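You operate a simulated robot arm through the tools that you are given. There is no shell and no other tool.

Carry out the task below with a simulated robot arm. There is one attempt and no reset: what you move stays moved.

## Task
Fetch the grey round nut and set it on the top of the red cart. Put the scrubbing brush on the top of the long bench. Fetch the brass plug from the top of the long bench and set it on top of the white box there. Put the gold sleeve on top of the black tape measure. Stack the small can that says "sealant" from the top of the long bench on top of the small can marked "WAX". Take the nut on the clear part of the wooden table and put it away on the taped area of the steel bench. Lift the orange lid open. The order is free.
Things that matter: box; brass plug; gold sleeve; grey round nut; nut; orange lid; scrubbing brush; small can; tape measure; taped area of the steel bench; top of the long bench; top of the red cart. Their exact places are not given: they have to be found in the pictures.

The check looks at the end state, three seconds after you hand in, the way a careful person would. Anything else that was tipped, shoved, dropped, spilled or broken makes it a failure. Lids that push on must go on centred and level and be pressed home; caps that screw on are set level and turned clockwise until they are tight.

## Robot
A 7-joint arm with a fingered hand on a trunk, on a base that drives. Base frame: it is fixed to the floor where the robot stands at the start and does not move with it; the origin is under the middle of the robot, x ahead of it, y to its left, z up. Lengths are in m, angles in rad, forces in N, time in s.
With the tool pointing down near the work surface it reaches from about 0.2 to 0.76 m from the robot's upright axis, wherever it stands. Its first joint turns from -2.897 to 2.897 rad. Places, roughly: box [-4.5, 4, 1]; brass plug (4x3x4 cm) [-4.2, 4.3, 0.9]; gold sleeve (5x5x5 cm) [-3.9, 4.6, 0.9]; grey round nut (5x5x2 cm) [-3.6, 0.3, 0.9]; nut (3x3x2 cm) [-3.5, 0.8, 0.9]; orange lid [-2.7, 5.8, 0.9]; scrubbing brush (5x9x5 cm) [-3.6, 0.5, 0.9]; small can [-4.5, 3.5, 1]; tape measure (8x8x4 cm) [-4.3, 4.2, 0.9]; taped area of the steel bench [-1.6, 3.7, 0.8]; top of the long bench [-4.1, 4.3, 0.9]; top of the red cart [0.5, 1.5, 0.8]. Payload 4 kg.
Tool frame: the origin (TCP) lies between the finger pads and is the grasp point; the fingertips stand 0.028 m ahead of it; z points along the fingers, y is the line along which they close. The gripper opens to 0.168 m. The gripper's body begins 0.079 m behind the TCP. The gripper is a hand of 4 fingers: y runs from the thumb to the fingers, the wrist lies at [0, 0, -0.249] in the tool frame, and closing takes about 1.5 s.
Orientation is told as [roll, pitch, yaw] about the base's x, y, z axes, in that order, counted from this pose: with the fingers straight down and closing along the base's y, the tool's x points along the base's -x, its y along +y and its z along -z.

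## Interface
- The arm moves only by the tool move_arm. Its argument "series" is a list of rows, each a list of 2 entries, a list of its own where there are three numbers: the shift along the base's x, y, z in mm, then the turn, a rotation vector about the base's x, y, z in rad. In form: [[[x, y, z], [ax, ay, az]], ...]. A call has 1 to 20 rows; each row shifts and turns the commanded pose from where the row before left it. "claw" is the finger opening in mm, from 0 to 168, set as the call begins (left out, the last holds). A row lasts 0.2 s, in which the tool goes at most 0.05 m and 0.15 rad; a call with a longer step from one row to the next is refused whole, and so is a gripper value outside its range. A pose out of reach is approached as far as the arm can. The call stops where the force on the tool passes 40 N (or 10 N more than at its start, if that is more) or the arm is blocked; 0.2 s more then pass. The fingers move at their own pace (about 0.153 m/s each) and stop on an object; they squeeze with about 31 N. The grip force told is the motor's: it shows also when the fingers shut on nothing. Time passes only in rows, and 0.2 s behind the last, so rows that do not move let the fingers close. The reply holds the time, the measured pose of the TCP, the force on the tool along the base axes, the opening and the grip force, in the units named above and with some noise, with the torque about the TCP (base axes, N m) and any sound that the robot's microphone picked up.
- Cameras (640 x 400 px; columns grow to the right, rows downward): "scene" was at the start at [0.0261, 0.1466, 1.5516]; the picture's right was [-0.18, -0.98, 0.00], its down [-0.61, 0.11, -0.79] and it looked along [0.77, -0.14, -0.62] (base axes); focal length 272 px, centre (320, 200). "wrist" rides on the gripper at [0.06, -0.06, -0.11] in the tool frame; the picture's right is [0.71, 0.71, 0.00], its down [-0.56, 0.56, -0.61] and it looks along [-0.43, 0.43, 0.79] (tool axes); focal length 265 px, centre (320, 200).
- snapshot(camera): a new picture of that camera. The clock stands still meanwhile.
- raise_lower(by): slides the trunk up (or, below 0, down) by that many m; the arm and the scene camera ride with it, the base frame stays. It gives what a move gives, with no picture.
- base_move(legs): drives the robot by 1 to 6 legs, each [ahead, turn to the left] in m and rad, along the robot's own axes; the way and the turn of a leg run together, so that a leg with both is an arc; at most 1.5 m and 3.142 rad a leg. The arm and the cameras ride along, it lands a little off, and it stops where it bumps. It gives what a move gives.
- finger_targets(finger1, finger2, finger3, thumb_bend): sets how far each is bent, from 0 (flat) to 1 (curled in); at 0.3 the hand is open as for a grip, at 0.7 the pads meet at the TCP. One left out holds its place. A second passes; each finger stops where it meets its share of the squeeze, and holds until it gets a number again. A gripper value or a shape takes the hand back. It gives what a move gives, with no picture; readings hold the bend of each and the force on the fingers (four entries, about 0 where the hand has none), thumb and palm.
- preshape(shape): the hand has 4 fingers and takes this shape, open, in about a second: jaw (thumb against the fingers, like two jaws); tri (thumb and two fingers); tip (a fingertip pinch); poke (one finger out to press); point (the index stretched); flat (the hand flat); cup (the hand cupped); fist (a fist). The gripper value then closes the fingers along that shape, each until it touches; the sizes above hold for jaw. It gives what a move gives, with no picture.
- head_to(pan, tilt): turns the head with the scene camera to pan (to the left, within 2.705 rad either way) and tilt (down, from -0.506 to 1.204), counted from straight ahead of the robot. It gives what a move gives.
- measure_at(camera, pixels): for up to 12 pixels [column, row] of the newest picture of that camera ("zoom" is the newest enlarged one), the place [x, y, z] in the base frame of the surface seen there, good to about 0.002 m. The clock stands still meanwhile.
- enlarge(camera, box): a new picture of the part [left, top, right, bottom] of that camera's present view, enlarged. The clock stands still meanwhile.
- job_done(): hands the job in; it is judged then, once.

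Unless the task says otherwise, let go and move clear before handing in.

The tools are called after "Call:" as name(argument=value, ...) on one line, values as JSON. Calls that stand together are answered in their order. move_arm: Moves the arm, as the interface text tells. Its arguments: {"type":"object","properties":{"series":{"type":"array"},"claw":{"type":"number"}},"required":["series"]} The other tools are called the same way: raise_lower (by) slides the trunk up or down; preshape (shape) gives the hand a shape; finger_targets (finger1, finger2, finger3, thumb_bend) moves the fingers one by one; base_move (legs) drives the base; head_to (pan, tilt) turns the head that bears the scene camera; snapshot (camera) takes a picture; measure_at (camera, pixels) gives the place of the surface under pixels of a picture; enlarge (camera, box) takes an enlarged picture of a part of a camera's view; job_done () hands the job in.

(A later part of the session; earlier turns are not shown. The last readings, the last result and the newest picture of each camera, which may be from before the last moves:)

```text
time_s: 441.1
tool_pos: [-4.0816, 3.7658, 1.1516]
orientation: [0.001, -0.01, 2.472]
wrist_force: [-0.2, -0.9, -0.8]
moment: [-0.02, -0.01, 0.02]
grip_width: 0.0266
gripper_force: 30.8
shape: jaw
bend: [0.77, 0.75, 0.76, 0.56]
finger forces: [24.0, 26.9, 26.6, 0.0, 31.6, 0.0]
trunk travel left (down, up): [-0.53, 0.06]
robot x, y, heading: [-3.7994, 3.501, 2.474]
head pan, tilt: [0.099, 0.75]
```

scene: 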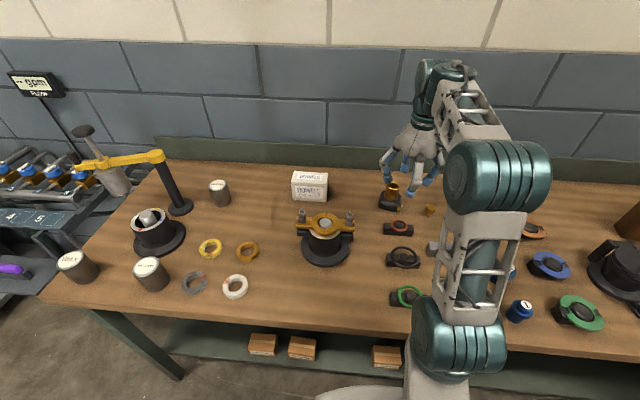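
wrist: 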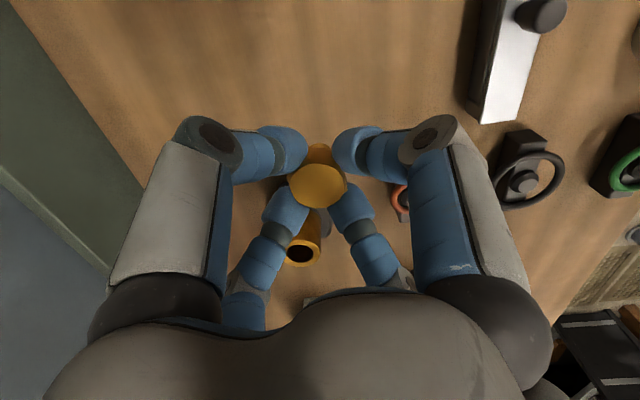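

Call:
base_move(legs=[[0.13, 0.02]])

Call:
snapshot(camera="scene")

Call:
enlarge(camera="scene", box=[330, 140, 450, 230])

```text
time_s: 442.4
tool_pos: [-4.1913, 3.8424, 1.1512]
orientation: [0.001, -0.01, 2.49]
wrist_force: [-0.4, 0.7, -2.0]
moment: [-0.02, -0.02, 0.02]
grip_width: 0.0265
gripper_force: 31.1
shape: jaw
bend: [0.77, 0.75, 0.76, 0.56]
finger forces: [24.2, 26.9, 26.7, 0.0, 31.7, 0.1]
trunk travel left (down, up): [-0.53, 0.06]
robot x, y, heading: [-3.9036, 3.5779, 2.492]
head pan, tilt: [0.099, 0.75]
```

```text
taken
```

scene: 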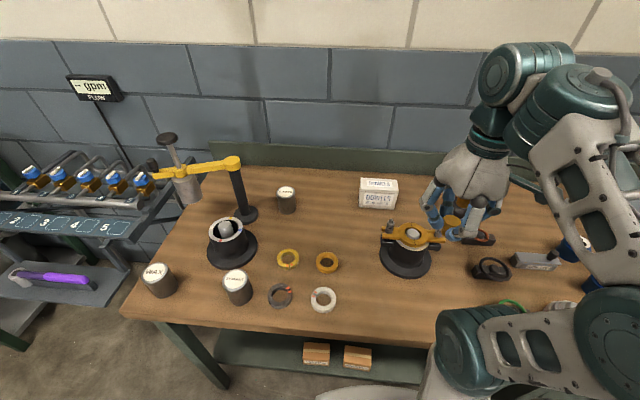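

```text
4.44 times, centred on (390, 185) of scene
```

zoom: 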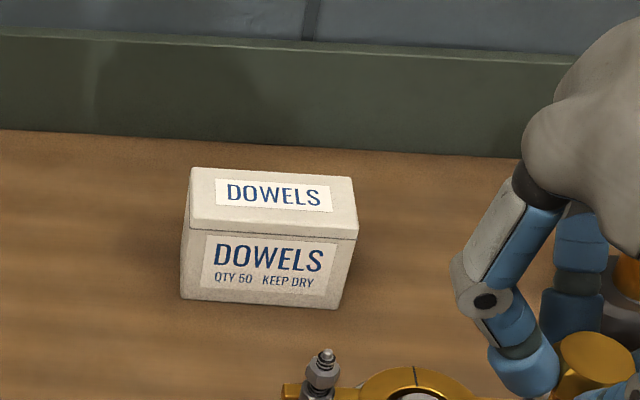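

Now the box is 0.72 m ahead. I'll re-measure its top from here and check the height of the gold-flanged valve that lies on my path.

Call:
measure_at(camera="zoom", pixels=[[273, 197], [200, 175], [345, 188], [350, 222], [198, 212], [270, 220], [270, 178], [325, 355], [415, 375], [320, 350]])

Call:
measure_at(camera="scene", pixels=[[388, 226], [435, 238], [412, 232], [390, 222], [405, 262], [440, 228]])

```text
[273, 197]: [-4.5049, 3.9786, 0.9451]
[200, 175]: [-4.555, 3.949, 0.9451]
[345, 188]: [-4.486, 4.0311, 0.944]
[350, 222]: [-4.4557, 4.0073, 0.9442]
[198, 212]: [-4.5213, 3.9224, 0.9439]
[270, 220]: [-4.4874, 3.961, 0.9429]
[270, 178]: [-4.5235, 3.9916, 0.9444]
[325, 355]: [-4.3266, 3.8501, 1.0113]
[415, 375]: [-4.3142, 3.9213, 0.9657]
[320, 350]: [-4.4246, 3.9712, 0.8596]
```

```text
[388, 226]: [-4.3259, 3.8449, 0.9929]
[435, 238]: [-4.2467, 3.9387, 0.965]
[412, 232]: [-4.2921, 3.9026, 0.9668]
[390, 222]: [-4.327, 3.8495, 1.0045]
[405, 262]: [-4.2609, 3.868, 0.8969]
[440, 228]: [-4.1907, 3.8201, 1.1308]
```

The valve's studs reach z=1.011, so I'll keep the plug above 1.05 until past them, then come down over the box.

Call:
move_arm(series=[[[-39, 17, -8], [0, 0, 0]], [[-39, 17, -8], [0, 0, 0]], [[-39, 17, -8], [0, 0, 0]], [[-39, 17, -8], [0, 0, 0]], [[-39, 17, -8], [0, 0, 0]], [[-39, 17, -22], [0, 0, 0]], [[-39, 17, -22], [0, 0, 0]], [[-38, 17, -22], [0, 0, 0]], [[0, 0, 0], [0, 0, 0]], [[0, 0, 0], [0, 0, 0]]])

Call:
snapshot(camera="wrist")

Call:
enlarge(camera="scene", box=[330, 130, 450, 230])

```text
time_s: 444.6
tool_pos: [-4.5015, 3.979, 1.0466]
orientation: [-0.002, -0.009, 2.491]
wrist_force: [-0.4, -0.6, -1.8]
moment: [-0.01, -0.03, 0.0]
grip_width: 0.0266
gripper_force: 31.0
shape: jaw
bend: [0.77, 0.75, 0.76, 0.56]
finger forces: [24.0, 26.7, 26.8, 0.0, 32.7, 0.0]
trunk travel left (down, up): [-0.53, 0.06]
robot x, y, heading: [-3.9046, 3.5805, 2.495]
head pan, tilt: [0.099, 0.75]
```

```text
taken
```

wrist: 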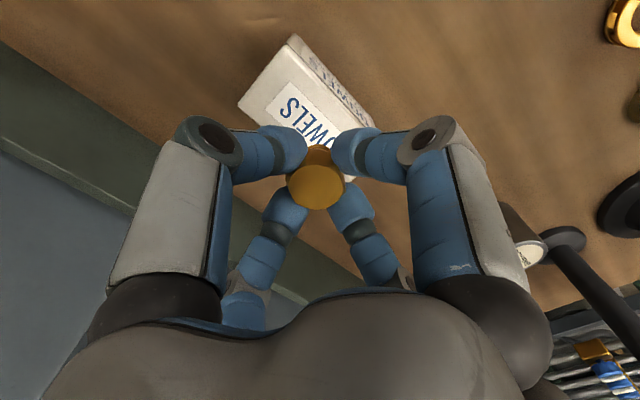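

```text
4.00 times, centred on (390, 180) of scene
```

zoom: 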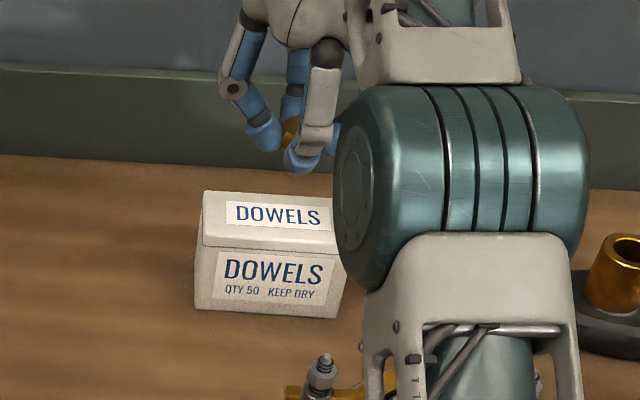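

Directly above the box centre. I'll lower the plug to just above the box and then feel for contact.

Call:
move_arm(series=[[[-2, 0, -20], [0, 0, 0]], [[0, 0, -16], [0, 0, 0]], [[0, 0, -7], [0, 0, 0]], [[0, 0, 0], [0, 0, 0]]])

Call:
move_arm(series=[[[0, 0, -1], [0, 0, 0]], [[0, 0, -1], [0, 0, 0]], [[0, 0, -1], [0, 0, 0]], [[0, 0, 0], [0, 0, 0]]])

Call:
move_arm(series=[[[0, 0, -1], [0, 0, 0]], [[0, 0, -1], [0, 0, 0]], [[0, 0, 0], [0, 0, 0]]])

```text
time_s: 445.6
tool_pos: [-4.5024, 3.9781, 1.0028]
orientation: [0.0, -0.007, 2.49]
wrist_force: [-0.4, 0.5, -2.2]
moment: [0.0, 0.02, 0.03]
grip_width: 0.0265
gripper_force: 31.1
shape: jaw
bend: [0.77, 0.75, 0.76, 0.56]
finger forces: [24.0, 26.7, 26.9, 0.1, 33.2, 0.0]
trunk travel left (down, up): [-0.53, 0.06]
robot x, y, heading: [-3.902, 3.5804, 2.494]
head pan, tilt: [0.099, 0.75]
```

```text
time_s: 446.6
tool_pos: [-4.5034, 3.9779, 0.9989]
orientation: [-0.001, -0.007, 2.491]
wrist_force: [0.0, -0.3, -1.0]
moment: [0.02, 0.0, -0.01]
grip_width: 0.0267
gripper_force: 31.7
shape: jaw
bend: [0.77, 0.75, 0.76, 0.56]
finger forces: [24.0, 26.7, 26.7, 0.0, 33.3, 0.0]
trunk travel left (down, up): [-0.53, 0.06]
robot x, y, heading: [-3.9038, 3.5766, 2.495]
head pan, tilt: [0.099, 0.75]
```

```text
time_s: 447.4
tool_pos: [-4.5042, 3.9791, 0.997]
orientation: [-0.001, -0.01, 2.492]
wrist_force: [0.0, 0.6, -1.8]
moment: [0.0, 0.01, 0.0]
grip_width: 0.0265
gripper_force: 31.2
shape: jaw
bend: [0.77, 0.75, 0.76, 0.56]
finger forces: [24.0, 26.7, 26.7, 0.0, 33.3, 0.0]
trunk travel left (down, up): [-0.53, 0.06]
robot x, y, heading: [-3.9038, 3.5781, 2.494]
head pan, tilt: [0.099, 0.75]
```

Call:
move_arm(series=[[[0, 0, -1], [0, 0, 0]], [[0, 0, 0], [0, 0, 0]]])

Call:
move_arm(series=[[[0, 0, -1], [0, 0, 0]], [[0, 0, 0], [0, 0, 0]]])

Call:
move_arm(series=[[[0, 0, -1], [0, 0, 0]], [[0, 0, 0], [0, 0, 0]]])

```text
time_s: 447.9
tool_pos: [-4.5036, 3.978, 0.9965]
orientation: [0.001, -0.009, 2.489]
wrist_force: [0.0, 0.9, -2.0]
moment: [0.0, -0.01, -0.05]
grip_width: 0.0265
gripper_force: 31.5
shape: jaw
bend: [0.77, 0.75, 0.76, 0.56]
finger forces: [24.0, 26.7, 26.8, 0.0, 33.2, 0.0]
trunk travel left (down, up): [-0.53, 0.06]
robot x, y, heading: [-3.9072, 3.5792, 2.485]
head pan, tilt: [0.099, 0.75]
```

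```text
time_s: 448.6
tool_pos: [-4.5046, 3.9794, 0.9963]
orientation: [0.001, -0.009, 2.489]
wrist_force: [0.2, -0.8, -1.4]
moment: [0.0, 0.02, 0.0]
grip_width: 0.0265
gripper_force: 30.5
shape: jaw
bend: [0.77, 0.75, 0.76, 0.56]
finger forces: [24.0, 26.8, 26.7, 0.1, 33.3, 0.0]
trunk travel left (down, up): [-0.53, 0.06]
robot x, y, heading: [-3.9063, 3.5805, 2.488]
head pan, tilt: [0.099, 0.75]
```

```text
time_s: 449.1
tool_pos: [-4.5033, 3.9779, 0.9941]
orientation: [-0.001, -0.009, 2.489]
wrist_force: [-0.8, 0.7, -0.9]
moment: [0.02, 0.01, 0.0]
grip_width: 0.0265
gripper_force: 30.9
shape: jaw
bend: [0.77, 0.75, 0.76, 0.56]
finger forces: [24.1, 26.7, 26.7, 0.0, 33.4, 0.1]
trunk travel left (down, up): [-0.53, 0.06]
robot x, y, heading: [-3.9034, 3.5813, 2.491]
head pan, tilt: [0.099, 0.75]
```

Call:
move_arm(series=[[[0, 0, -1], [0, 0, 0]], [[0, 0, 0], [0, 0, 0]]])

Call:
move_arm(series=[[[0, 0, -1], [0, 0, 0]], [[0, 0, 0], [0, 0, 0]]])

Call:
enlarge(camera="scene", box=[350, 150, 430, 215])

```text
time_s: 449.8
tool_pos: [-4.5031, 3.978, 0.994]
orientation: [-0.001, -0.01, 2.49]
wrist_force: [-0.2, 0.3, -1.2]
moment: [0.02, -0.01, 0.0]
grip_width: 0.0262
gripper_force: 31.4
shape: jaw
bend: [0.77, 0.75, 0.76, 0.56]
finger forces: [24.0, 26.7, 26.7, 0.0, 33.4, 0.1]
trunk travel left (down, up): [-0.53, 0.06]
robot x, y, heading: [-3.9043, 3.5767, 2.495]
head pan, tilt: [0.099, 0.75]
```

```text
time_s: 450.4
tool_pos: [-4.504, 3.9772, 0.9916]
orientation: [-0.002, -0.009, 2.489]
wrist_force: [0.7, -0.7, -0.4]
moment: [0.0, 0.0, -0.03]
grip_width: 0.0267
gripper_force: 30.7
shape: jaw
bend: [0.77, 0.75, 0.76, 0.56]
finger forces: [24.3, 26.9, 26.8, 0.0, 33.5, 0.0]
trunk travel left (down, up): [-0.53, 0.06]
robot x, y, heading: [-3.9063, 3.5775, 2.491]
head pan, tilt: [0.099, 0.75]
```

```text
6.15 times, centred on (390, 182) of scene
```

zoom: 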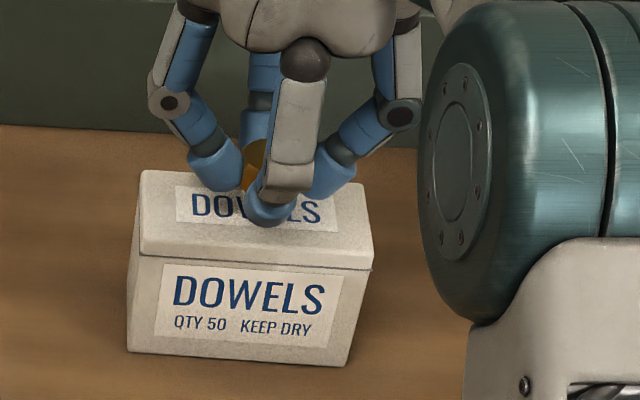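

Call:
move_arm(series=[[[0, 0, -1], [0, 0, 0]], [[0, 0, 0], [0, 0, 0]]])

```text
time_s: 450.9
tool_pos: [-4.5041, 3.9775, 0.9923]
orientation: [-0.001, -0.011, 2.491]
wrist_force: [-0.4, 0.4, 5.8]
moment: [0.07, 0.0, -0.01]
grip_width: 0.0266
gripper_force: 30.6
shape: jaw
bend: [0.77, 0.75, 0.76, 0.56]
finger forces: [25.0, 27.7, 27.9, 0.0, 34.6, 0.0]
trunk travel left (down, up): [-0.53, 0.06]
robot x, y, heading: [-3.9085, 3.5842, 2.497]
head pan, tilt: [0.099, 0.75]
```

Contact (+5.8 N). I'll open the fingers and rise.

Call:
move_arm(series=[[[0, 0, 0], [0, 0, 0]], [[0, 0, 0], [0, 0, 0]], [[0, 0, 0], [0, 0, 0]], [[0, 0, 0], [0, 0, 0]], [[0, 0, 0], [0, 0, 0]]], claw=64)

Call:
snapshot(camera="wrist")

Call:
move_arm(series=[[[0, 0, 15], [0, 0, 0]], [[0, 0, 30], [0, 0, 0]], [[20, -9, 20], [0, 0, 0]], [[35, -15, 15], [0, 0, 0]], [[35, -15, 10], [0, 0, 0]], [[35, -15, 10], [0, 0, 0]], [[0, 0, 0], [0, 0, 0]]])

Call:
enlarge(camera="scene", box=[340, 140, 460, 230])

```text
time_s: 452.1
tool_pos: [-4.5044, 3.9774, 0.991]
orientation: [0.001, -0.008, 2.49]
wrist_force: [0.3, -0.4, 0.1]
moment: [-0.02, 0.02, 0.02]
grip_width: 0.0641
gripper_force: 0.0
shape: jaw
bend: [0.79, 0.79, 0.79, 0.41]
finger forces: [0.1, 0.0, 0.0, 0.0, 0.1, 0.1]
trunk travel left (down, up): [-0.53, 0.06]
robot x, y, heading: [-3.9032, 3.5792, 2.494]
head pan, tilt: [0.099, 0.75]
```

```text
taken
```

wrist: 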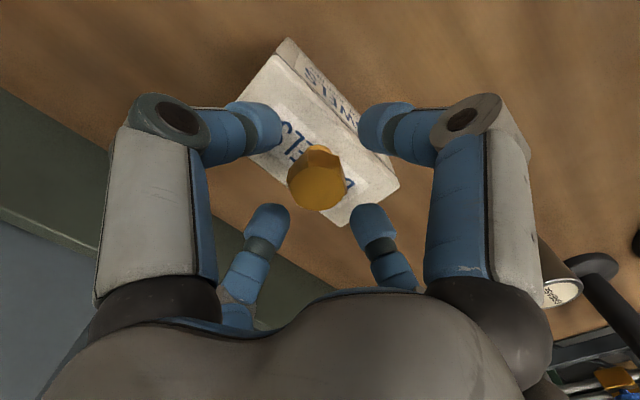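

```text
time_s: 453.8
tool_pos: [-4.3812, 3.9225, 1.0921]
orientation: [0.0, -0.008, 2.491]
wrist_force: [-0.3, -0.3, -0.4]
moment: [0.01, -0.04, 0.01]
grip_width: 0.0638
gripper_force: 0.0
shape: jaw
bend: [0.79, 0.79, 0.79, 0.41]
finger forces: [0.1, 0.1, 0.1, 0.0, 0.1, 0.0]
trunk travel left (down, up): [-0.53, 0.06]
robot x, y, heading: [-3.9049, 3.5811, 2.493]
head pan, tilt: [0.099, 0.75]
```

```text
4.44 times, centred on (400, 185) of scene
```

zoom: 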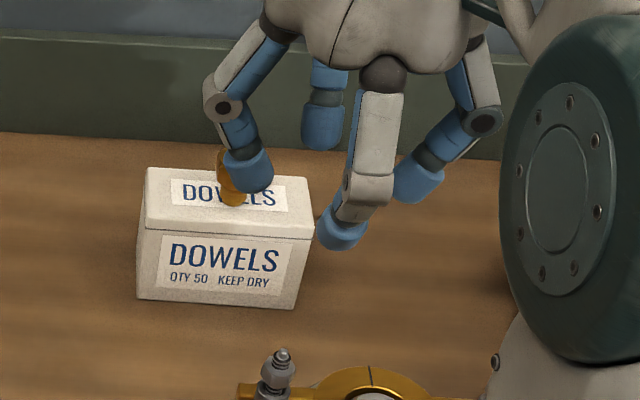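

The plug stands on the box. I'll tuck the arm and look at the whole group and at the cans on the left.

Call:
move_arm(series=[[[30, -12, 20], [0, 0, 0]], [[38, -17, 15], [0, 0, 0]], [[40, -18, 12], [0, 0, 0]], [[40, -18, 10], [0, 0, 0]], [[38, -18, 2], [0, 0, 0]], [[0, 0, 0], [0, 0, 0]]])

Call:
enlarge(camera="scene", box=[330, 140, 470, 240])

Call:
enlarge(camera="scene", box=[120, 120, 340, 320])

```text
time_s: 455.1
tool_pos: [-4.1944, 3.8415, 1.1499]
orientation: [-0.001, -0.009, 2.491]
wrist_force: [0.7, 1.2, 1.0]
moment: [0.0, -0.01, 0.03]
grip_width: 0.0637
gripper_force: 0.0
shape: jaw
bend: [0.79, 0.79, 0.79, 0.41]
finger forces: [0.0, 0.1, 0.0, 0.0, 0.0, 0.0]
trunk travel left (down, up): [-0.53, 0.06]
robot x, y, heading: [-3.903, 3.58, 2.497]
head pan, tilt: [0.099, 0.75]
```

```text
4.00 times, centred on (400, 190) of scene
```

zoom: 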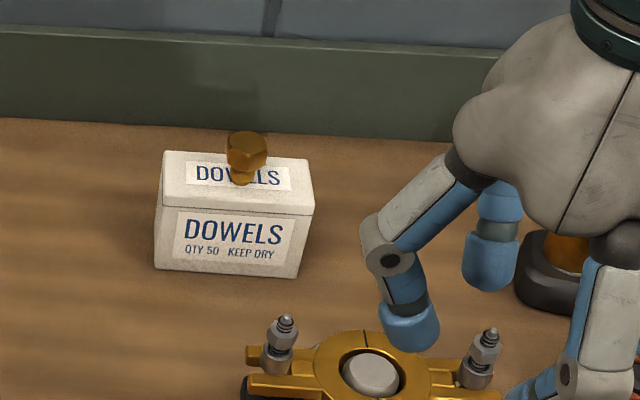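

```text
2.00 times, centred on (230, 220) of scene
```

zoom: 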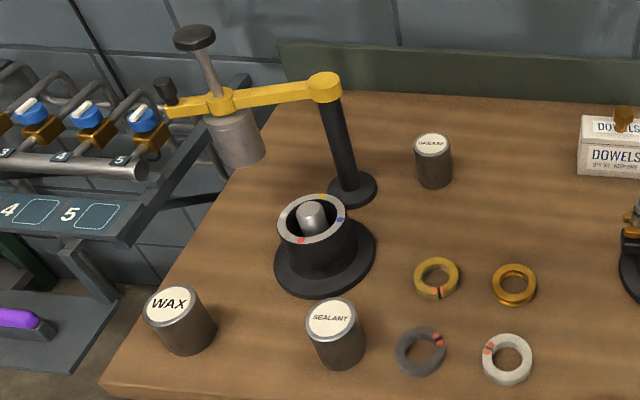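

The plug stands upright on the box. At the left I can read WAX at zoom (170,300) and SEALANT at (332,318); I'll measure both lids.

Call:
measure_at(camera="zoom", pixels=[[172, 302], [146, 302], [202, 305], [172, 288], [175, 320], [332, 318], [308, 315], [357, 320], [332, 300], [335, 337], [200, 350], [345, 365]])

Call:
measure_at(camera="scene", pixels=[[125, 313], [210, 322], [300, 330], [180, 305], [280, 295], [323, 300], [289, 258], [227, 238], [260, 250], [175, 355]])

```text
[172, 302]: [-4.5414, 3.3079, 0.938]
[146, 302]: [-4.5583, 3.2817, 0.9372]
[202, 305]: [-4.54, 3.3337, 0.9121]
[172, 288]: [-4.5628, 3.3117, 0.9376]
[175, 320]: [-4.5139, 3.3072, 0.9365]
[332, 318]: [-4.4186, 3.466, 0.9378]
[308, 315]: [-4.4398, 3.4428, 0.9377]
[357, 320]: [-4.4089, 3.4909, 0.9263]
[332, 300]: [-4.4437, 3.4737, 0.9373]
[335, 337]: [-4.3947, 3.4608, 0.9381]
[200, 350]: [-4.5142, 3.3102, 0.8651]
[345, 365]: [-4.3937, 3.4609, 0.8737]
```

```text
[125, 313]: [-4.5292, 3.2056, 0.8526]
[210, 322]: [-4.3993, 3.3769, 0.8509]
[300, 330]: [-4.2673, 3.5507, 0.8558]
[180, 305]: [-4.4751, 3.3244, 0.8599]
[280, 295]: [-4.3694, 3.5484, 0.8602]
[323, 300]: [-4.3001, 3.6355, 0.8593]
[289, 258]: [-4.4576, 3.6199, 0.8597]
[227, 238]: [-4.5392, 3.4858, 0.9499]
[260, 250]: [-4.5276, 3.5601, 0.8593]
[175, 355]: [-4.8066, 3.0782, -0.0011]
```

Both cans are within reach from here (0.53 m and 0.69 m), to my left. The yellow press arm behind them is tall, so I'll measure it before swinging over.

Call:
measure_at(camera="zoom", pixels=[[235, 140], [325, 85], [195, 38], [222, 100], [250, 130], [215, 150], [165, 90], [340, 150], [310, 215], [330, 250]])

Call:
head_to(pan=0.7, tilt=0.75)

Call:
snapshot(camera="scene")

```text
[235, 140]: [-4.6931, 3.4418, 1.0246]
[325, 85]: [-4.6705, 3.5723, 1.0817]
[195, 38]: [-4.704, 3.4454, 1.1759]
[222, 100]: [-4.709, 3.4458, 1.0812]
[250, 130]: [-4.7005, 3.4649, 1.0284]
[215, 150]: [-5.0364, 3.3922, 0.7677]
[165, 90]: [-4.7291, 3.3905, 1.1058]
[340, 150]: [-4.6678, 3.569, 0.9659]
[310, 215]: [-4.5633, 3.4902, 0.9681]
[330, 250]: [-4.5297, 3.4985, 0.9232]
```

```text
time_s: 456.1
tool_pos: [-4.1943, 3.8411, 1.1495]
orientation: [0.0, -0.009, 2.491]
wrist_force: [0.7, 0.1, -0.2]
moment: [0.01, 0.02, -0.01]
grip_width: 0.0639
gripper_force: 0.0
shape: jaw
bend: [0.79, 0.79, 0.79, 0.41]
finger forces: [0.0, 0.1, 0.0, 0.0, 0.0, 0.0]
trunk travel left (down, up): [-0.53, 0.06]
robot x, y, heading: [-3.9042, 3.5803, 2.492]
head pan, tilt: [0.7, 0.75]
```

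```text
taken
```

scene: 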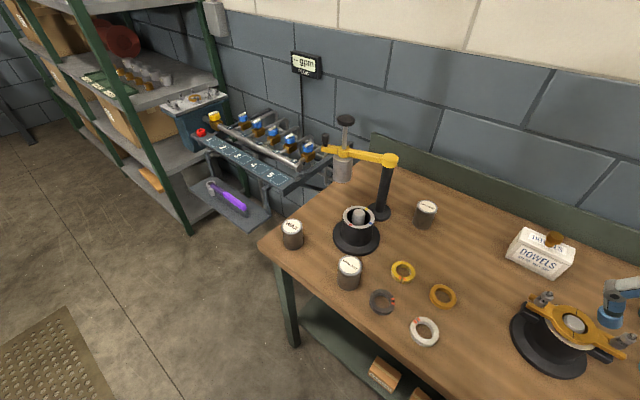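

The press arm stays 0.2 m or more away from both cans. I'll swing the arm left over the SEALANT can, turning the hand +1.23 rad so the black fixture lies between two fingers.

Call:
move_arm(series=[[[-22, -37, 0], [0, 0, 0.1226]], [[-22, -37, 0], [0, 0, 0.1226]], [[-22, -37, 0], [0, 0, 0.1226]], [[-22, -37, 0], [0, 0, 0.1226]], [[-23, -38, 0], [0, 0, 0.1226]], [[-23, -38, 0], [0, 0, 0.1226]], [[-23, -38, 0], [0, 0, 0.1226]], [[-23, -38, 0], [0, 0, 0.1226]], [[-22, -37, 0], [0, 0, 0.1226]], [[-22, -37, 0], [0, 0, 0.1226]], [[0, 0, 0], [0, 0, 0]], [[0, 0, 0], [0, 0, 0]]], claw=95)

Call:
snapshot(camera="wrist")

Call:
snapshot(camera="scene")

```text
time_s: 458.8
tool_pos: [-4.4153, 3.4675, 1.1526]
orientation: [0.0, -0.01, -2.566]
wrist_force: [0.2, 0.2, 0.6]
moment: [0.01, -0.01, -0.03]
grip_width: 0.0942
gripper_force: 0.0
shape: jaw
bend: [0.32, 0.31, 0.31, 0.31]
finger forces: [0.1, 0.0, 0.1, 0.1, 0.0, 0.1]
trunk travel left (down, up): [-0.53, 0.06]
robot x, y, heading: [-3.9052, 3.5809, 2.496]
head pan, tilt: [0.7, 0.75]
```

```text
taken
```

wrist: 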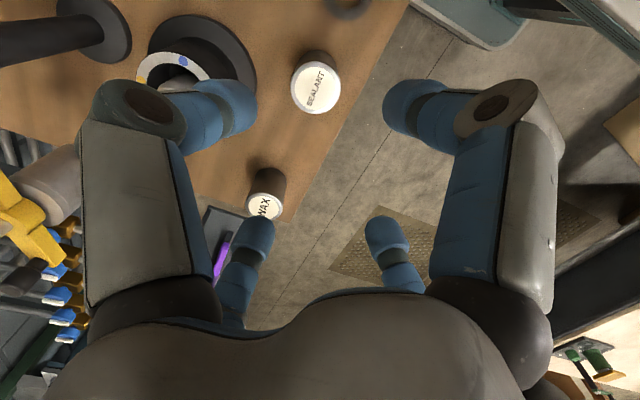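

```text
taken
```

scene: 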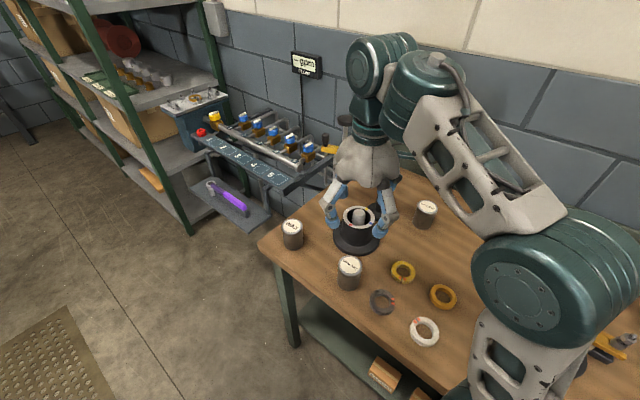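

The wrist camera shows SEALANT at (316,88) and WAX at (263,205). I'll measure both lids precisely.

Call:
enlarge(camera="wrist", box=[270, 40, 360, 125])

Call:
measure_at(camera="zoom", pixels=[[203, 235], [435, 225], [320, 120], [315, 340], [320, 228], [240, 150], [400, 310]])

Call:
enlarge(camera="wrist", box=[220, 160, 310, 240])

Call:
measure_at(camera="zoom", pixels=[[210, 240], [375, 220], [290, 175], [310, 285], [290, 230], [230, 200], [350, 270]])

```text
4.71 times, centred on (315, 82) of wrist
```

zoom: 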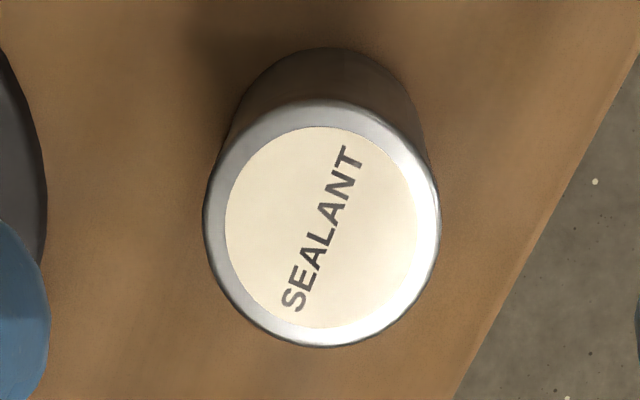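

```text
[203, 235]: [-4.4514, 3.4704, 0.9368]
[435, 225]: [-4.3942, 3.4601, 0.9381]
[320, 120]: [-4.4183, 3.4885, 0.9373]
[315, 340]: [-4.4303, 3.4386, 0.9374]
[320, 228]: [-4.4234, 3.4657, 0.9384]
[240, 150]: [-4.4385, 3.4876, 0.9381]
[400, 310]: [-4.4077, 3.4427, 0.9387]
```

```text
5.00 times, centred on (265, 200) of wrist
```

zoom: 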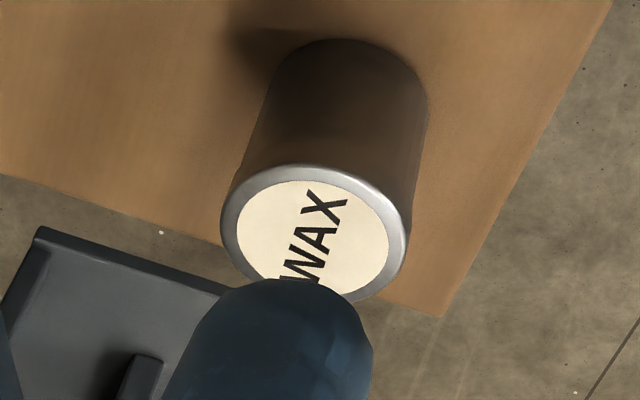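

```text
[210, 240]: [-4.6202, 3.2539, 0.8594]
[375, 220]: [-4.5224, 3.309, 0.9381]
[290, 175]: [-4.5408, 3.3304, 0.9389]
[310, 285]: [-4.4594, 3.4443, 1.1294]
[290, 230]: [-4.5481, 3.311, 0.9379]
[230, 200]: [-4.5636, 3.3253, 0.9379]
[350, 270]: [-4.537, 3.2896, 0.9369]
```

SEALANT's centre is (-4.4235, 3.4645) and WAX's is (-4.540, 3.309), both lids at z=0.9378, cans 58 mm wide. I'll descend over SEALANT.

Call:
move_arm(series=[[[-8, -3, -40], [0, 0, 0]], [[0, 0, -45], [0, 0, 0]], [[0, 0, -45], [0, 0, 0]], [[0, 0, -40], [0, 0, 0]], [[0, 0, 0], [0, 0, 0]]])

Call:
snapshot(camera="wrist")

Call:
enlarge(camera="scene", box=[270, 150, 450, 310])

```text
time_s: 459.9
tool_pos: [-4.4261, 3.4633, 0.9796]
orientation: [0.002, -0.008, -2.566]
wrist_force: [-0.1, 0.4, -0.1]
moment: [-0.02, -0.02, 0.02]
grip_width: 0.0944
gripper_force: 0.1
shape: jaw
bend: [0.31, 0.31, 0.31, 0.31]
finger forces: [0.0, 0.1, 0.0, 0.0, 0.0, 0.0]
trunk travel left (down, up): [-0.53, 0.06]
robot x, y, heading: [-3.9075, 3.5811, 2.493]
head pan, tilt: [0.7, 0.75]
```

```text
taken
```

wrist: 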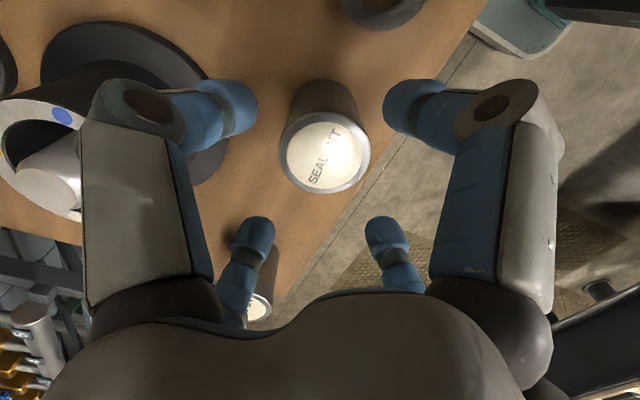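

```text
2.50 times, centred on (360, 230) of scene
```

zoom: 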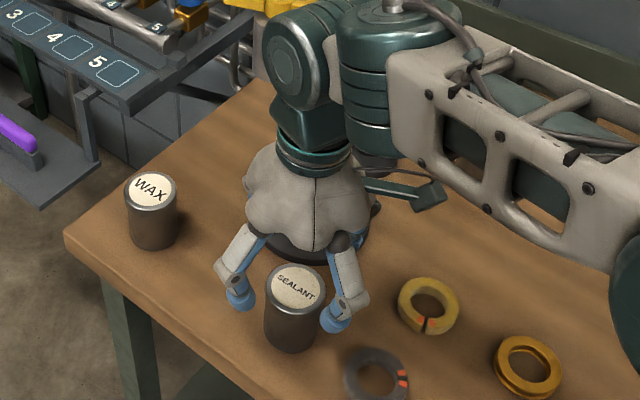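

Centred, with the fixture clear of the thumb by about 2 cm. I'll descend to a TCP height of 0.915 and close on the can.

Call:
move_arm(series=[[[2, 1, -25], [0, 0, 0]], [[0, 0, -22], [0, 0, 0]], [[0, 0, -12], [0, 0, 0]], [[0, 0, -5], [0, 0, 0]], [[0, 0, 0], [0, 0, 0]]])

Call:
move_arm(series=[[[0, 0, 0], [0, 0, 0]], [[0, 0, 0], [0, 0, 0]], [[0, 0, 0], [0, 0, 0]], [[0, 0, 0], [0, 0, 0]], [[0, 0, 0], [0, 0, 0]], [[0, 0, 0], [0, 0, 0]], [[0, 0, 0], [0, 0, 0]], [[0, 0, 0], [0, 0, 0]]], claw=25)

Call:
snapshot(camera="wrist")

```text
time_s: 461.1
tool_pos: [-4.4229, 3.4646, 0.9174]
orientation: [0.0, -0.01, -2.568]
wrist_force: [-0.2, 0.5, -0.7]
moment: [0.02, 0.01, -0.01]
grip_width: 0.0948
gripper_force: 0.0
shape: jaw
bend: [0.31, 0.31, 0.31, 0.31]
finger forces: [0.0, 0.0, 0.0, 0.1, 0.0, 0.0]
trunk travel left (down, up): [-0.53, 0.06]
robot x, y, heading: [-3.9068, 3.5802, 2.49]
head pan, tilt: [0.7, 0.75]
```

```text
time_s: 462.9
tool_pos: [-4.4244, 3.4652, 0.9175]
orientation: [-0.001, -0.009, -2.567]
wrist_force: [-0.5, -0.6, 0.0]
moment: [0.05, 0.02, 0.02]
grip_width: 0.0518
gripper_force: 30.6
shape: jaw
bend: [0.79, 0.79, 0.79, 0.45]
finger forces: [28.2, 28.0, 27.6, 0.0, 28.3, 0.0]
trunk travel left (down, up): [-0.53, 0.06]
robot x, y, heading: [-3.9068, 3.5774, 2.488]
head pan, tilt: [0.7, 0.75]
```

```text
taken
```

wrist: 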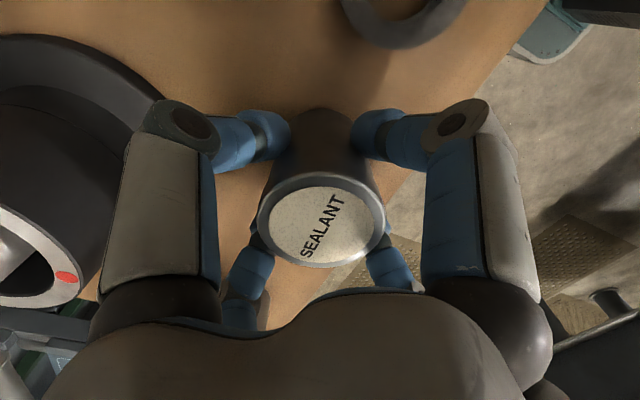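

The can is gripped evenly. I'll lift it clear and carry it over to WAX.

Call:
move_arm(series=[[[0, 0, 10], [0, 0, 0]], [[0, 0, 30], [0, 0, 0]], [[0, 0, 40], [0, 0, 0]], [[0, 0, 40], [0, 0, 0]], [[0, 0, 25], [0, 0, 0]], [[-19, -26, 0], [0, 0, 0]], [[-19, -26, 0], [0, 0, 0]], [[-19, -26, 0], [0, 0, 0]], [[-19, -26, 0], [0, 0, 0]], [[-20, -26, 0], [0, 0, 0]], [[-20, -26, 0], [0, 0, 0]], [[0, 0, 0], [0, 0, 0]], [[0, 0, 0], [0, 0, 0]]])

Call:
snapshot(camera="wrist")

Call:
enlarge(camera="scene", box=[230, 120, 410, 280])

```text
time_s: 465.8
tool_pos: [-4.5333, 3.312, 1.0544]
orientation: [0.001, -0.008, -2.567]
wrist_force: [1.3, -1.1, -2.0]
moment: [0.0, 0.0, 0.01]
grip_width: 0.0515
gripper_force: 31.0
shape: jaw
bend: [0.79, 0.79, 0.79, 0.45]
finger forces: [28.2, 28.0, 27.7, 0.1, 28.3, 0.0]
out of reach, approached as far as the arm can: row 11
trunk travel left (down, up): [-0.53, 0.06]
robot x, y, heading: [-3.9081, 3.5817, 2.496]
head pan, tilt: [0.7, 0.75]
```

```text
taken
```

wrist: 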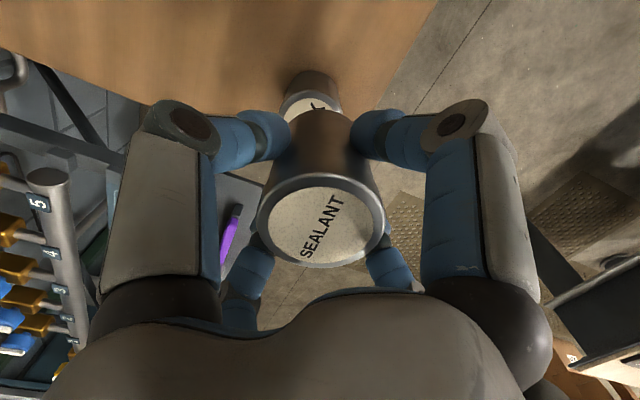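

```text
2.50 times, centred on (320, 200) of scene
```

zoom: 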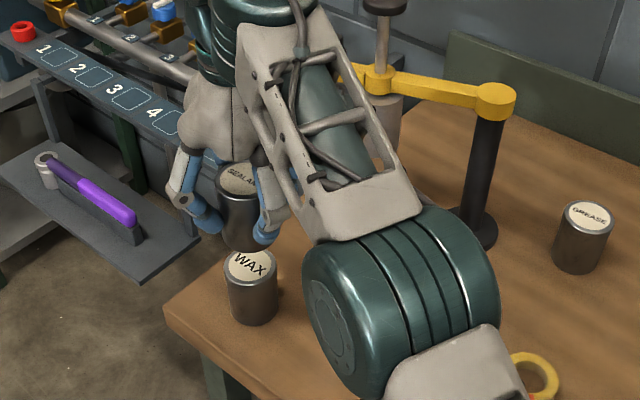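

The arm is at its reach limit at this height (still level), 7 mm short in x. Reach grows lower down, so I'll descend 25 mm and check the position.

Call:
move_arm(series=[[[0, 0, -10], [0, 0, 0]], [[0, 0, -10], [0, 0, 0]], [[0, 0, -8], [0, 0, 0]], [[0, 0, 0], [0, 0, 0]], [[0, 0, 0], [0, 0, 0]]])

Call:
snapshot(camera="wrist")

```text
time_s: 466.9
tool_pos: [-4.5334, 3.3098, 1.0271]
orientation: [0.001, -0.009, -2.567]
wrist_force: [0.2, 0.0, -2.6]
moment: [0.03, -0.01, 0.02]
grip_width: 0.0516
gripper_force: 30.5
shape: jaw
bend: [0.79, 0.79, 0.79, 0.45]
finger forces: [28.0, 28.0, 27.7, 0.1, 28.3, 0.1]
trunk travel left (down, up): [-0.53, 0.06]
robot x, y, heading: [-3.9054, 3.5811, 2.493]
head pan, tilt: [0.7, 0.75]
```

```text
taken
```

wrist: 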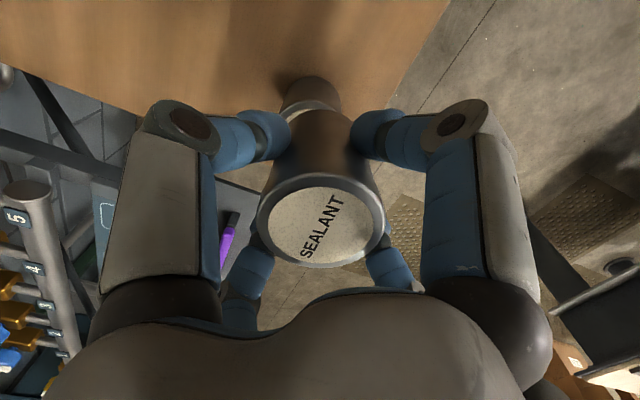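

WAX shows about 9 px left of SEALANT in the wrist view, matching the missing 7 mm. I'll shift that much and re-check the alignment.

Call:
move_arm(series=[[[-3.5, 0.3, -2], [0, 0, 0]], [[-3.5, 0.3, -2], [0, 0, 0]], [[0, 0, 0], [0, 0, 0]], [[0, 0, 0], [0, 0, 0]]])

Call:
enlarge(camera="wrist", box=[240, 50, 400, 150])

Call:
measure_at(camera="wrist", pixels=[[290, 108], [335, 108], [300, 103], [325, 101], [311, 101], [311, 85], [311, 108]])

```text
time_s: 467.9
tool_pos: [-4.54, 3.3113, 1.0234]
orientation: [0.001, -0.009, -2.565]
wrist_force: [-0.3, -0.7, -2.6]
moment: [0.02, 0.02, -0.03]
grip_width: 0.0516
gripper_force: 31.1
shape: jaw
bend: [0.79, 0.79, 0.79, 0.45]
finger forces: [28.0, 28.0, 27.7, 0.0, 28.3, 0.1]
trunk travel left (down, up): [-0.53, 0.06]
robot x, y, heading: [-3.9045, 3.577, 2.488]
head pan, tilt: [0.7, 0.75]
```

```text
4.00 times, centred on (320, 100) of wrist
```

zoom: 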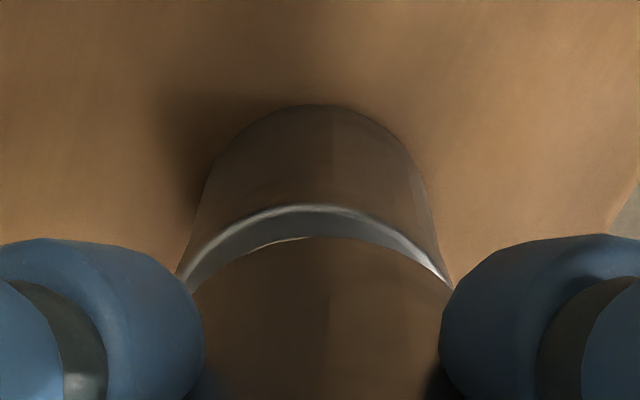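

```text
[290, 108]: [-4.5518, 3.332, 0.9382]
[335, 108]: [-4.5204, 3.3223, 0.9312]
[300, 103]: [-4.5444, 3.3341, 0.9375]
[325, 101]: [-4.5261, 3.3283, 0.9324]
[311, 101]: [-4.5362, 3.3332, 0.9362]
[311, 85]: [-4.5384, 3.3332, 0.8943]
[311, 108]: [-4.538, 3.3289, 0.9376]
```

The sideways alignment is good; the rim's position says WAX is still about 4-5 mm further in -y. I'll correct that and check again.

Call:
move_arm(series=[[[-1, -4.3, -6], [0, 0, 0]], [[0, 0, -6], [0, 0, 0]], [[0, 0, 0], [0, 0, 0]], [[0, 0, 0], [0, 0, 0]]])

Call:
enlarge(camera="wrist", box=[240, 50, 400, 150])

Call:
enlarge(camera="scene", box=[260, 160, 360, 260])

```text
time_s: 468.9
tool_pos: [-4.5422, 3.3068, 1.0113]
orientation: [0.001, -0.009, -2.568]
wrist_force: [0.2, -0.1, -2.1]
moment: [0.03, 0.02, -0.01]
grip_width: 0.0517
gripper_force: 30.5
shape: jaw
bend: [0.79, 0.79, 0.79, 0.45]
finger forces: [27.9, 28.2, 27.7, 0.0, 28.3, 0.0]
trunk travel left (down, up): [-0.53, 0.06]
robot x, y, heading: [-3.9074, 3.583, 2.494]
head pan, tilt: [0.7, 0.75]
```

```text
4.00 times, centred on (320, 100) of wrist
```

zoom: 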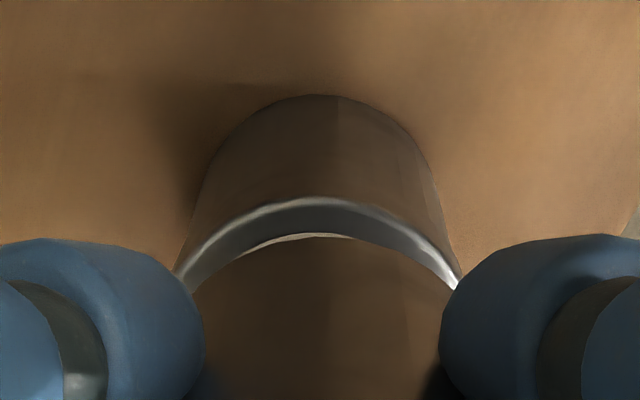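

```text
4.00 times, centred on (310, 210) of scene
```

zoom: 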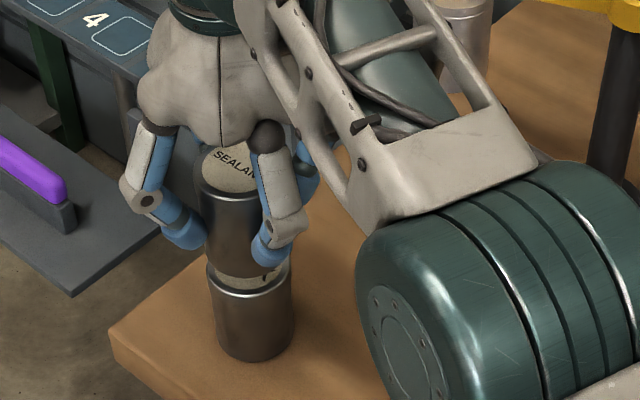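

The rim now appears where it should for a centred stack (within about 1 mm). I'll lower until contact.

Call:
move_arm(series=[[[0, 0, -6], [0, 0, 0]], [[0, 0, -5], [0, 0, 0]], [[0, 0, 0], [0, 0, 0]]])

Call:
move_arm(series=[[[0, 0, -1], [0, 0, 0]], [[0, 0, -1], [0, 0, 0]], [[0, 0, 0], [0, 0, 0]]])

Call:
move_arm(series=[[[0, 0, -1], [0, 0, 0]], [[0, 0, 0], [0, 0, 0]]])

```text
time_s: 469.8
tool_pos: [-4.5425, 3.3074, 1.0008]
orientation: [0.0, -0.008, -2.568]
wrist_force: [0.4, -0.3, -2.9]
moment: [-0.02, -0.03, -0.05]
grip_width: 0.0517
gripper_force: 30.8
shape: jaw
bend: [0.79, 0.79, 0.79, 0.45]
finger forces: [28.0, 28.1, 27.7, 0.1, 28.2, 0.0]
trunk travel left (down, up): [-0.53, 0.06]
robot x, y, heading: [-3.9054, 3.5785, 2.491]
head pan, tilt: [0.7, 0.75]
```

```text
time_s: 470.6
tool_pos: [-4.5419, 3.3076, 0.9985]
orientation: [-0.001, -0.009, -2.568]
wrist_force: [-0.4, -0.3, -2.8]
moment: [0.0, -0.02, 0.0]
grip_width: 0.0516
gripper_force: 31.4
shape: jaw
bend: [0.79, 0.79, 0.79, 0.45]
finger forces: [28.0, 28.0, 27.7, 0.0, 28.2, 0.0]
trunk travel left (down, up): [-0.53, 0.06]
robot x, y, heading: [-3.9002, 3.5792, 2.495]
head pan, tilt: [0.7, 0.75]
```

```text
time_s: 471.1
tool_pos: [-4.5421, 3.3081, 0.9963]
orientation: [-0.001, -0.007, -2.567]
wrist_force: [0.4, 0.8, -1.9]
moment: [0.03, -0.05, 0.0]
grip_width: 0.0515
gripper_force: 30.9
shape: jaw
bend: [0.79, 0.79, 0.79, 0.45]
finger forces: [28.0, 28.1, 27.7, 0.1, 28.2, 0.0]
trunk travel left (down, up): [-0.53, 0.06]
robot x, y, heading: [-3.9035, 3.5784, 2.495]
head pan, tilt: [0.7, 0.75]
```

Call:
move_arm(series=[[[0, 0, -1], [0, 0, 0]], [[0, 0, 0], [0, 0, 0]]])

Call:
move_arm(series=[[[0, 0, -1], [0, 0, 0]], [[0, 0, 0], [0, 0, 0]]])

Call:
move_arm(series=[[[0, 0, -1], [0, 0, 0]], [[0, 0, 0], [0, 0, 0]]])

```text
time_s: 471.8
tool_pos: [-4.5407, 3.3086, 0.9961]
orientation: [0.0, -0.007, -2.568]
wrist_force: [-0.3, -0.7, -2.1]
moment: [0.06, -0.04, 0.0]
grip_width: 0.0517
gripper_force: 31.4
shape: jaw
bend: [0.79, 0.79, 0.79, 0.45]
finger forces: [27.9, 28.1, 27.6, 0.0, 28.2, 0.0]
trunk travel left (down, up): [-0.53, 0.06]
robot x, y, heading: [-3.9048, 3.5789, 2.494]
head pan, tilt: [0.7, 0.75]
```

```text
time_s: 472.4
tool_pos: [-4.5414, 3.3073, 0.9945]
orientation: [0.0, -0.011, -2.568]
wrist_force: [0.0, -1.5, -2.7]
moment: [0.06, 0.02, 0.0]
grip_width: 0.0516
gripper_force: 31.3
shape: jaw
bend: [0.79, 0.79, 0.79, 0.45]
finger forces: [28.0, 28.1, 27.7, 0.0, 28.1, 0.1]
trunk travel left (down, up): [-0.53, 0.06]
robot x, y, heading: [-3.9053, 3.5777, 2.496]
head pan, tilt: [0.7, 0.75]
```

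```text
time_s: 472.9
tool_pos: [-4.5408, 3.3078, 0.9935]
orientation: [0.0, -0.008, -2.567]
wrist_force: [-1.2, -0.4, -0.7]
moment: [0.01, 0.0, 0.02]
grip_width: 0.0518
gripper_force: 31.1
shape: jaw
bend: [0.79, 0.79, 0.79, 0.45]
finger forces: [28.2, 28.3, 27.9, 0.1, 28.3, 0.1]
trunk travel left (down, up): [-0.53, 0.06]
robot x, y, heading: [-3.9022, 3.5831, 2.492]
head pan, tilt: [0.7, 0.75]
```

Force is just starting to rise; one more step, then check and release.

Call:
move_arm(series=[[[0, 0, -1], [0, 0, 0]], [[0, 0, 0], [0, 0, 0]]])

Call:
enlarge(camera="scene", box=[260, 160, 360, 260])

```text
time_s: 473.6
tool_pos: [-4.5423, 3.3079, 0.9943]
orientation: [0.0, -0.01, -2.569]
wrist_force: [-0.9, -0.1, 5.4]
moment: [0.0, -0.04, 0.02]
grip_width: 0.0516
gripper_force: 31.1
shape: jaw
bend: [0.79, 0.79, 0.79, 0.45]
finger forces: [29.0, 28.9, 28.4, 0.0, 28.8, 0.1]
trunk travel left (down, up): [-0.53, 0.06]
robot x, y, heading: [-3.9049, 3.5768, 2.494]
head pan, tilt: [0.7, 0.75]
```

```text
4.00 times, centred on (310, 210) of scene
```

zoom: 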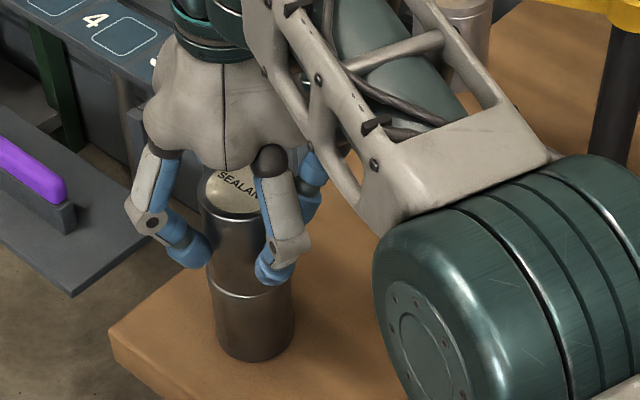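

Contact (+5.4 N) and the stack looks straight. Releasing and rising.

Call:
move_arm(series=[[[0, 0, 0], [0, 0, 0]], [[0, 0, 0], [0, 0, 0]], [[0, 0, 0], [0, 0, 0]], [[0, 0, 0], [0, 0, 0]], [[0, 0, 0], [0, 0, 0]], [[0, 0, 0], [0, 0, 0]]], claw=105)

Call:
snapshot(camera="wrist")

```text
time_s: 474.9
tool_pos: [-4.5405, 3.3083, 0.9938]
orientation: [-0.001, -0.009, -2.567]
wrist_force: [0.0, 0.6, 0.2]
moment: [-0.03, 0.04, -0.02]
grip_width: 0.1047
gripper_force: 0.1
shape: jaw
bend: [0.29, 0.29, 0.29, 0.29]
finger forces: [0.0, 0.1, 0.1, 0.0, 0.1, 0.0]
trunk travel left (down, up): [-0.53, 0.06]
robot x, y, heading: [-3.9044, 3.5832, 2.488]
head pan, tilt: [0.7, 0.75]
```

```text
taken
```

wrist: 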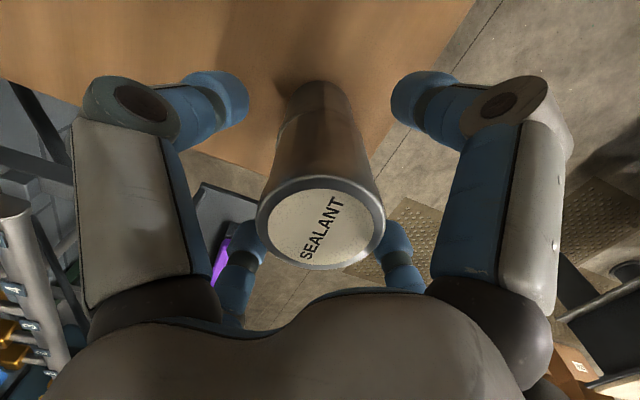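

The stack is straight. The arm is near its reach limit here, so I'll lift off by raising the trunk, which moves the hand straight up without bending toward the can.

Call:
raise_lower(by=0.055)

Call:
snapshot(camera="wrist")

```text
time_s: 475.9
tool_pos: [-4.541, 3.3085, 1.0481]
orientation: [-0.001, -0.008, -2.568]
wrist_force: [0.1, 0.3, -0.9]
moment: [0.01, 0.02, 0.02]
grip_width: 0.1044
gripper_force: 0.0
shape: jaw
bend: [0.29, 0.29, 0.29, 0.29]
finger forces: [0.0, 0.1, 0.0, 0.0, 0.1, 0.0]
trunk travel left (down, up): [-0.585, 0.005]
robot x, y, heading: [-3.9049, 3.5799, 2.495]
head pan, tilt: [0.7, 0.75]
```

```text
taken
```

wrist: 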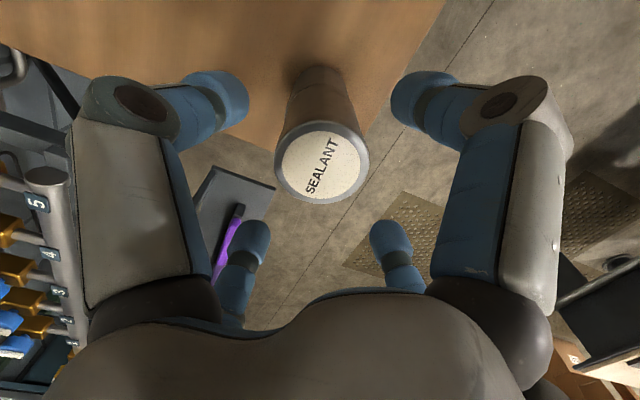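

I'll raise the hand another 5 cm and then swing it back toward the robot to the tucked pose.

Call:
move_arm(series=[[[0, 0, 15], [0, 0, 0]], [[0, 0, 20], [0, 0, 0]], [[0, 0, 15], [0, 0, 0]], [[0, 0, 0], [0, 0, 0]]])

Call:
snapshot(camera="scene")

```text
time_s: 476.9
tool_pos: [-4.5402, 3.3076, 1.0983]
orientation: [0.001, -0.009, -2.568]
wrist_force: [0.6, 0.4, -0.3]
moment: [-0.01, -0.01, -0.04]
grip_width: 0.1045
gripper_force: 0.0
shape: jaw
bend: [0.29, 0.29, 0.29, 0.29]
finger forces: [0.0, 0.1, 0.0, 0.0, 0.1, 0.1]
trunk travel left (down, up): [-0.585, 0.005]
robot x, y, heading: [-3.9065, 3.5783, 2.489]
head pan, tilt: [0.7, 0.75]
```

```text
taken
```

scene: 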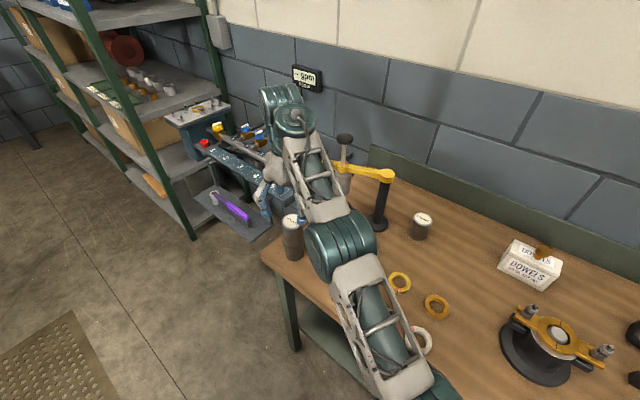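

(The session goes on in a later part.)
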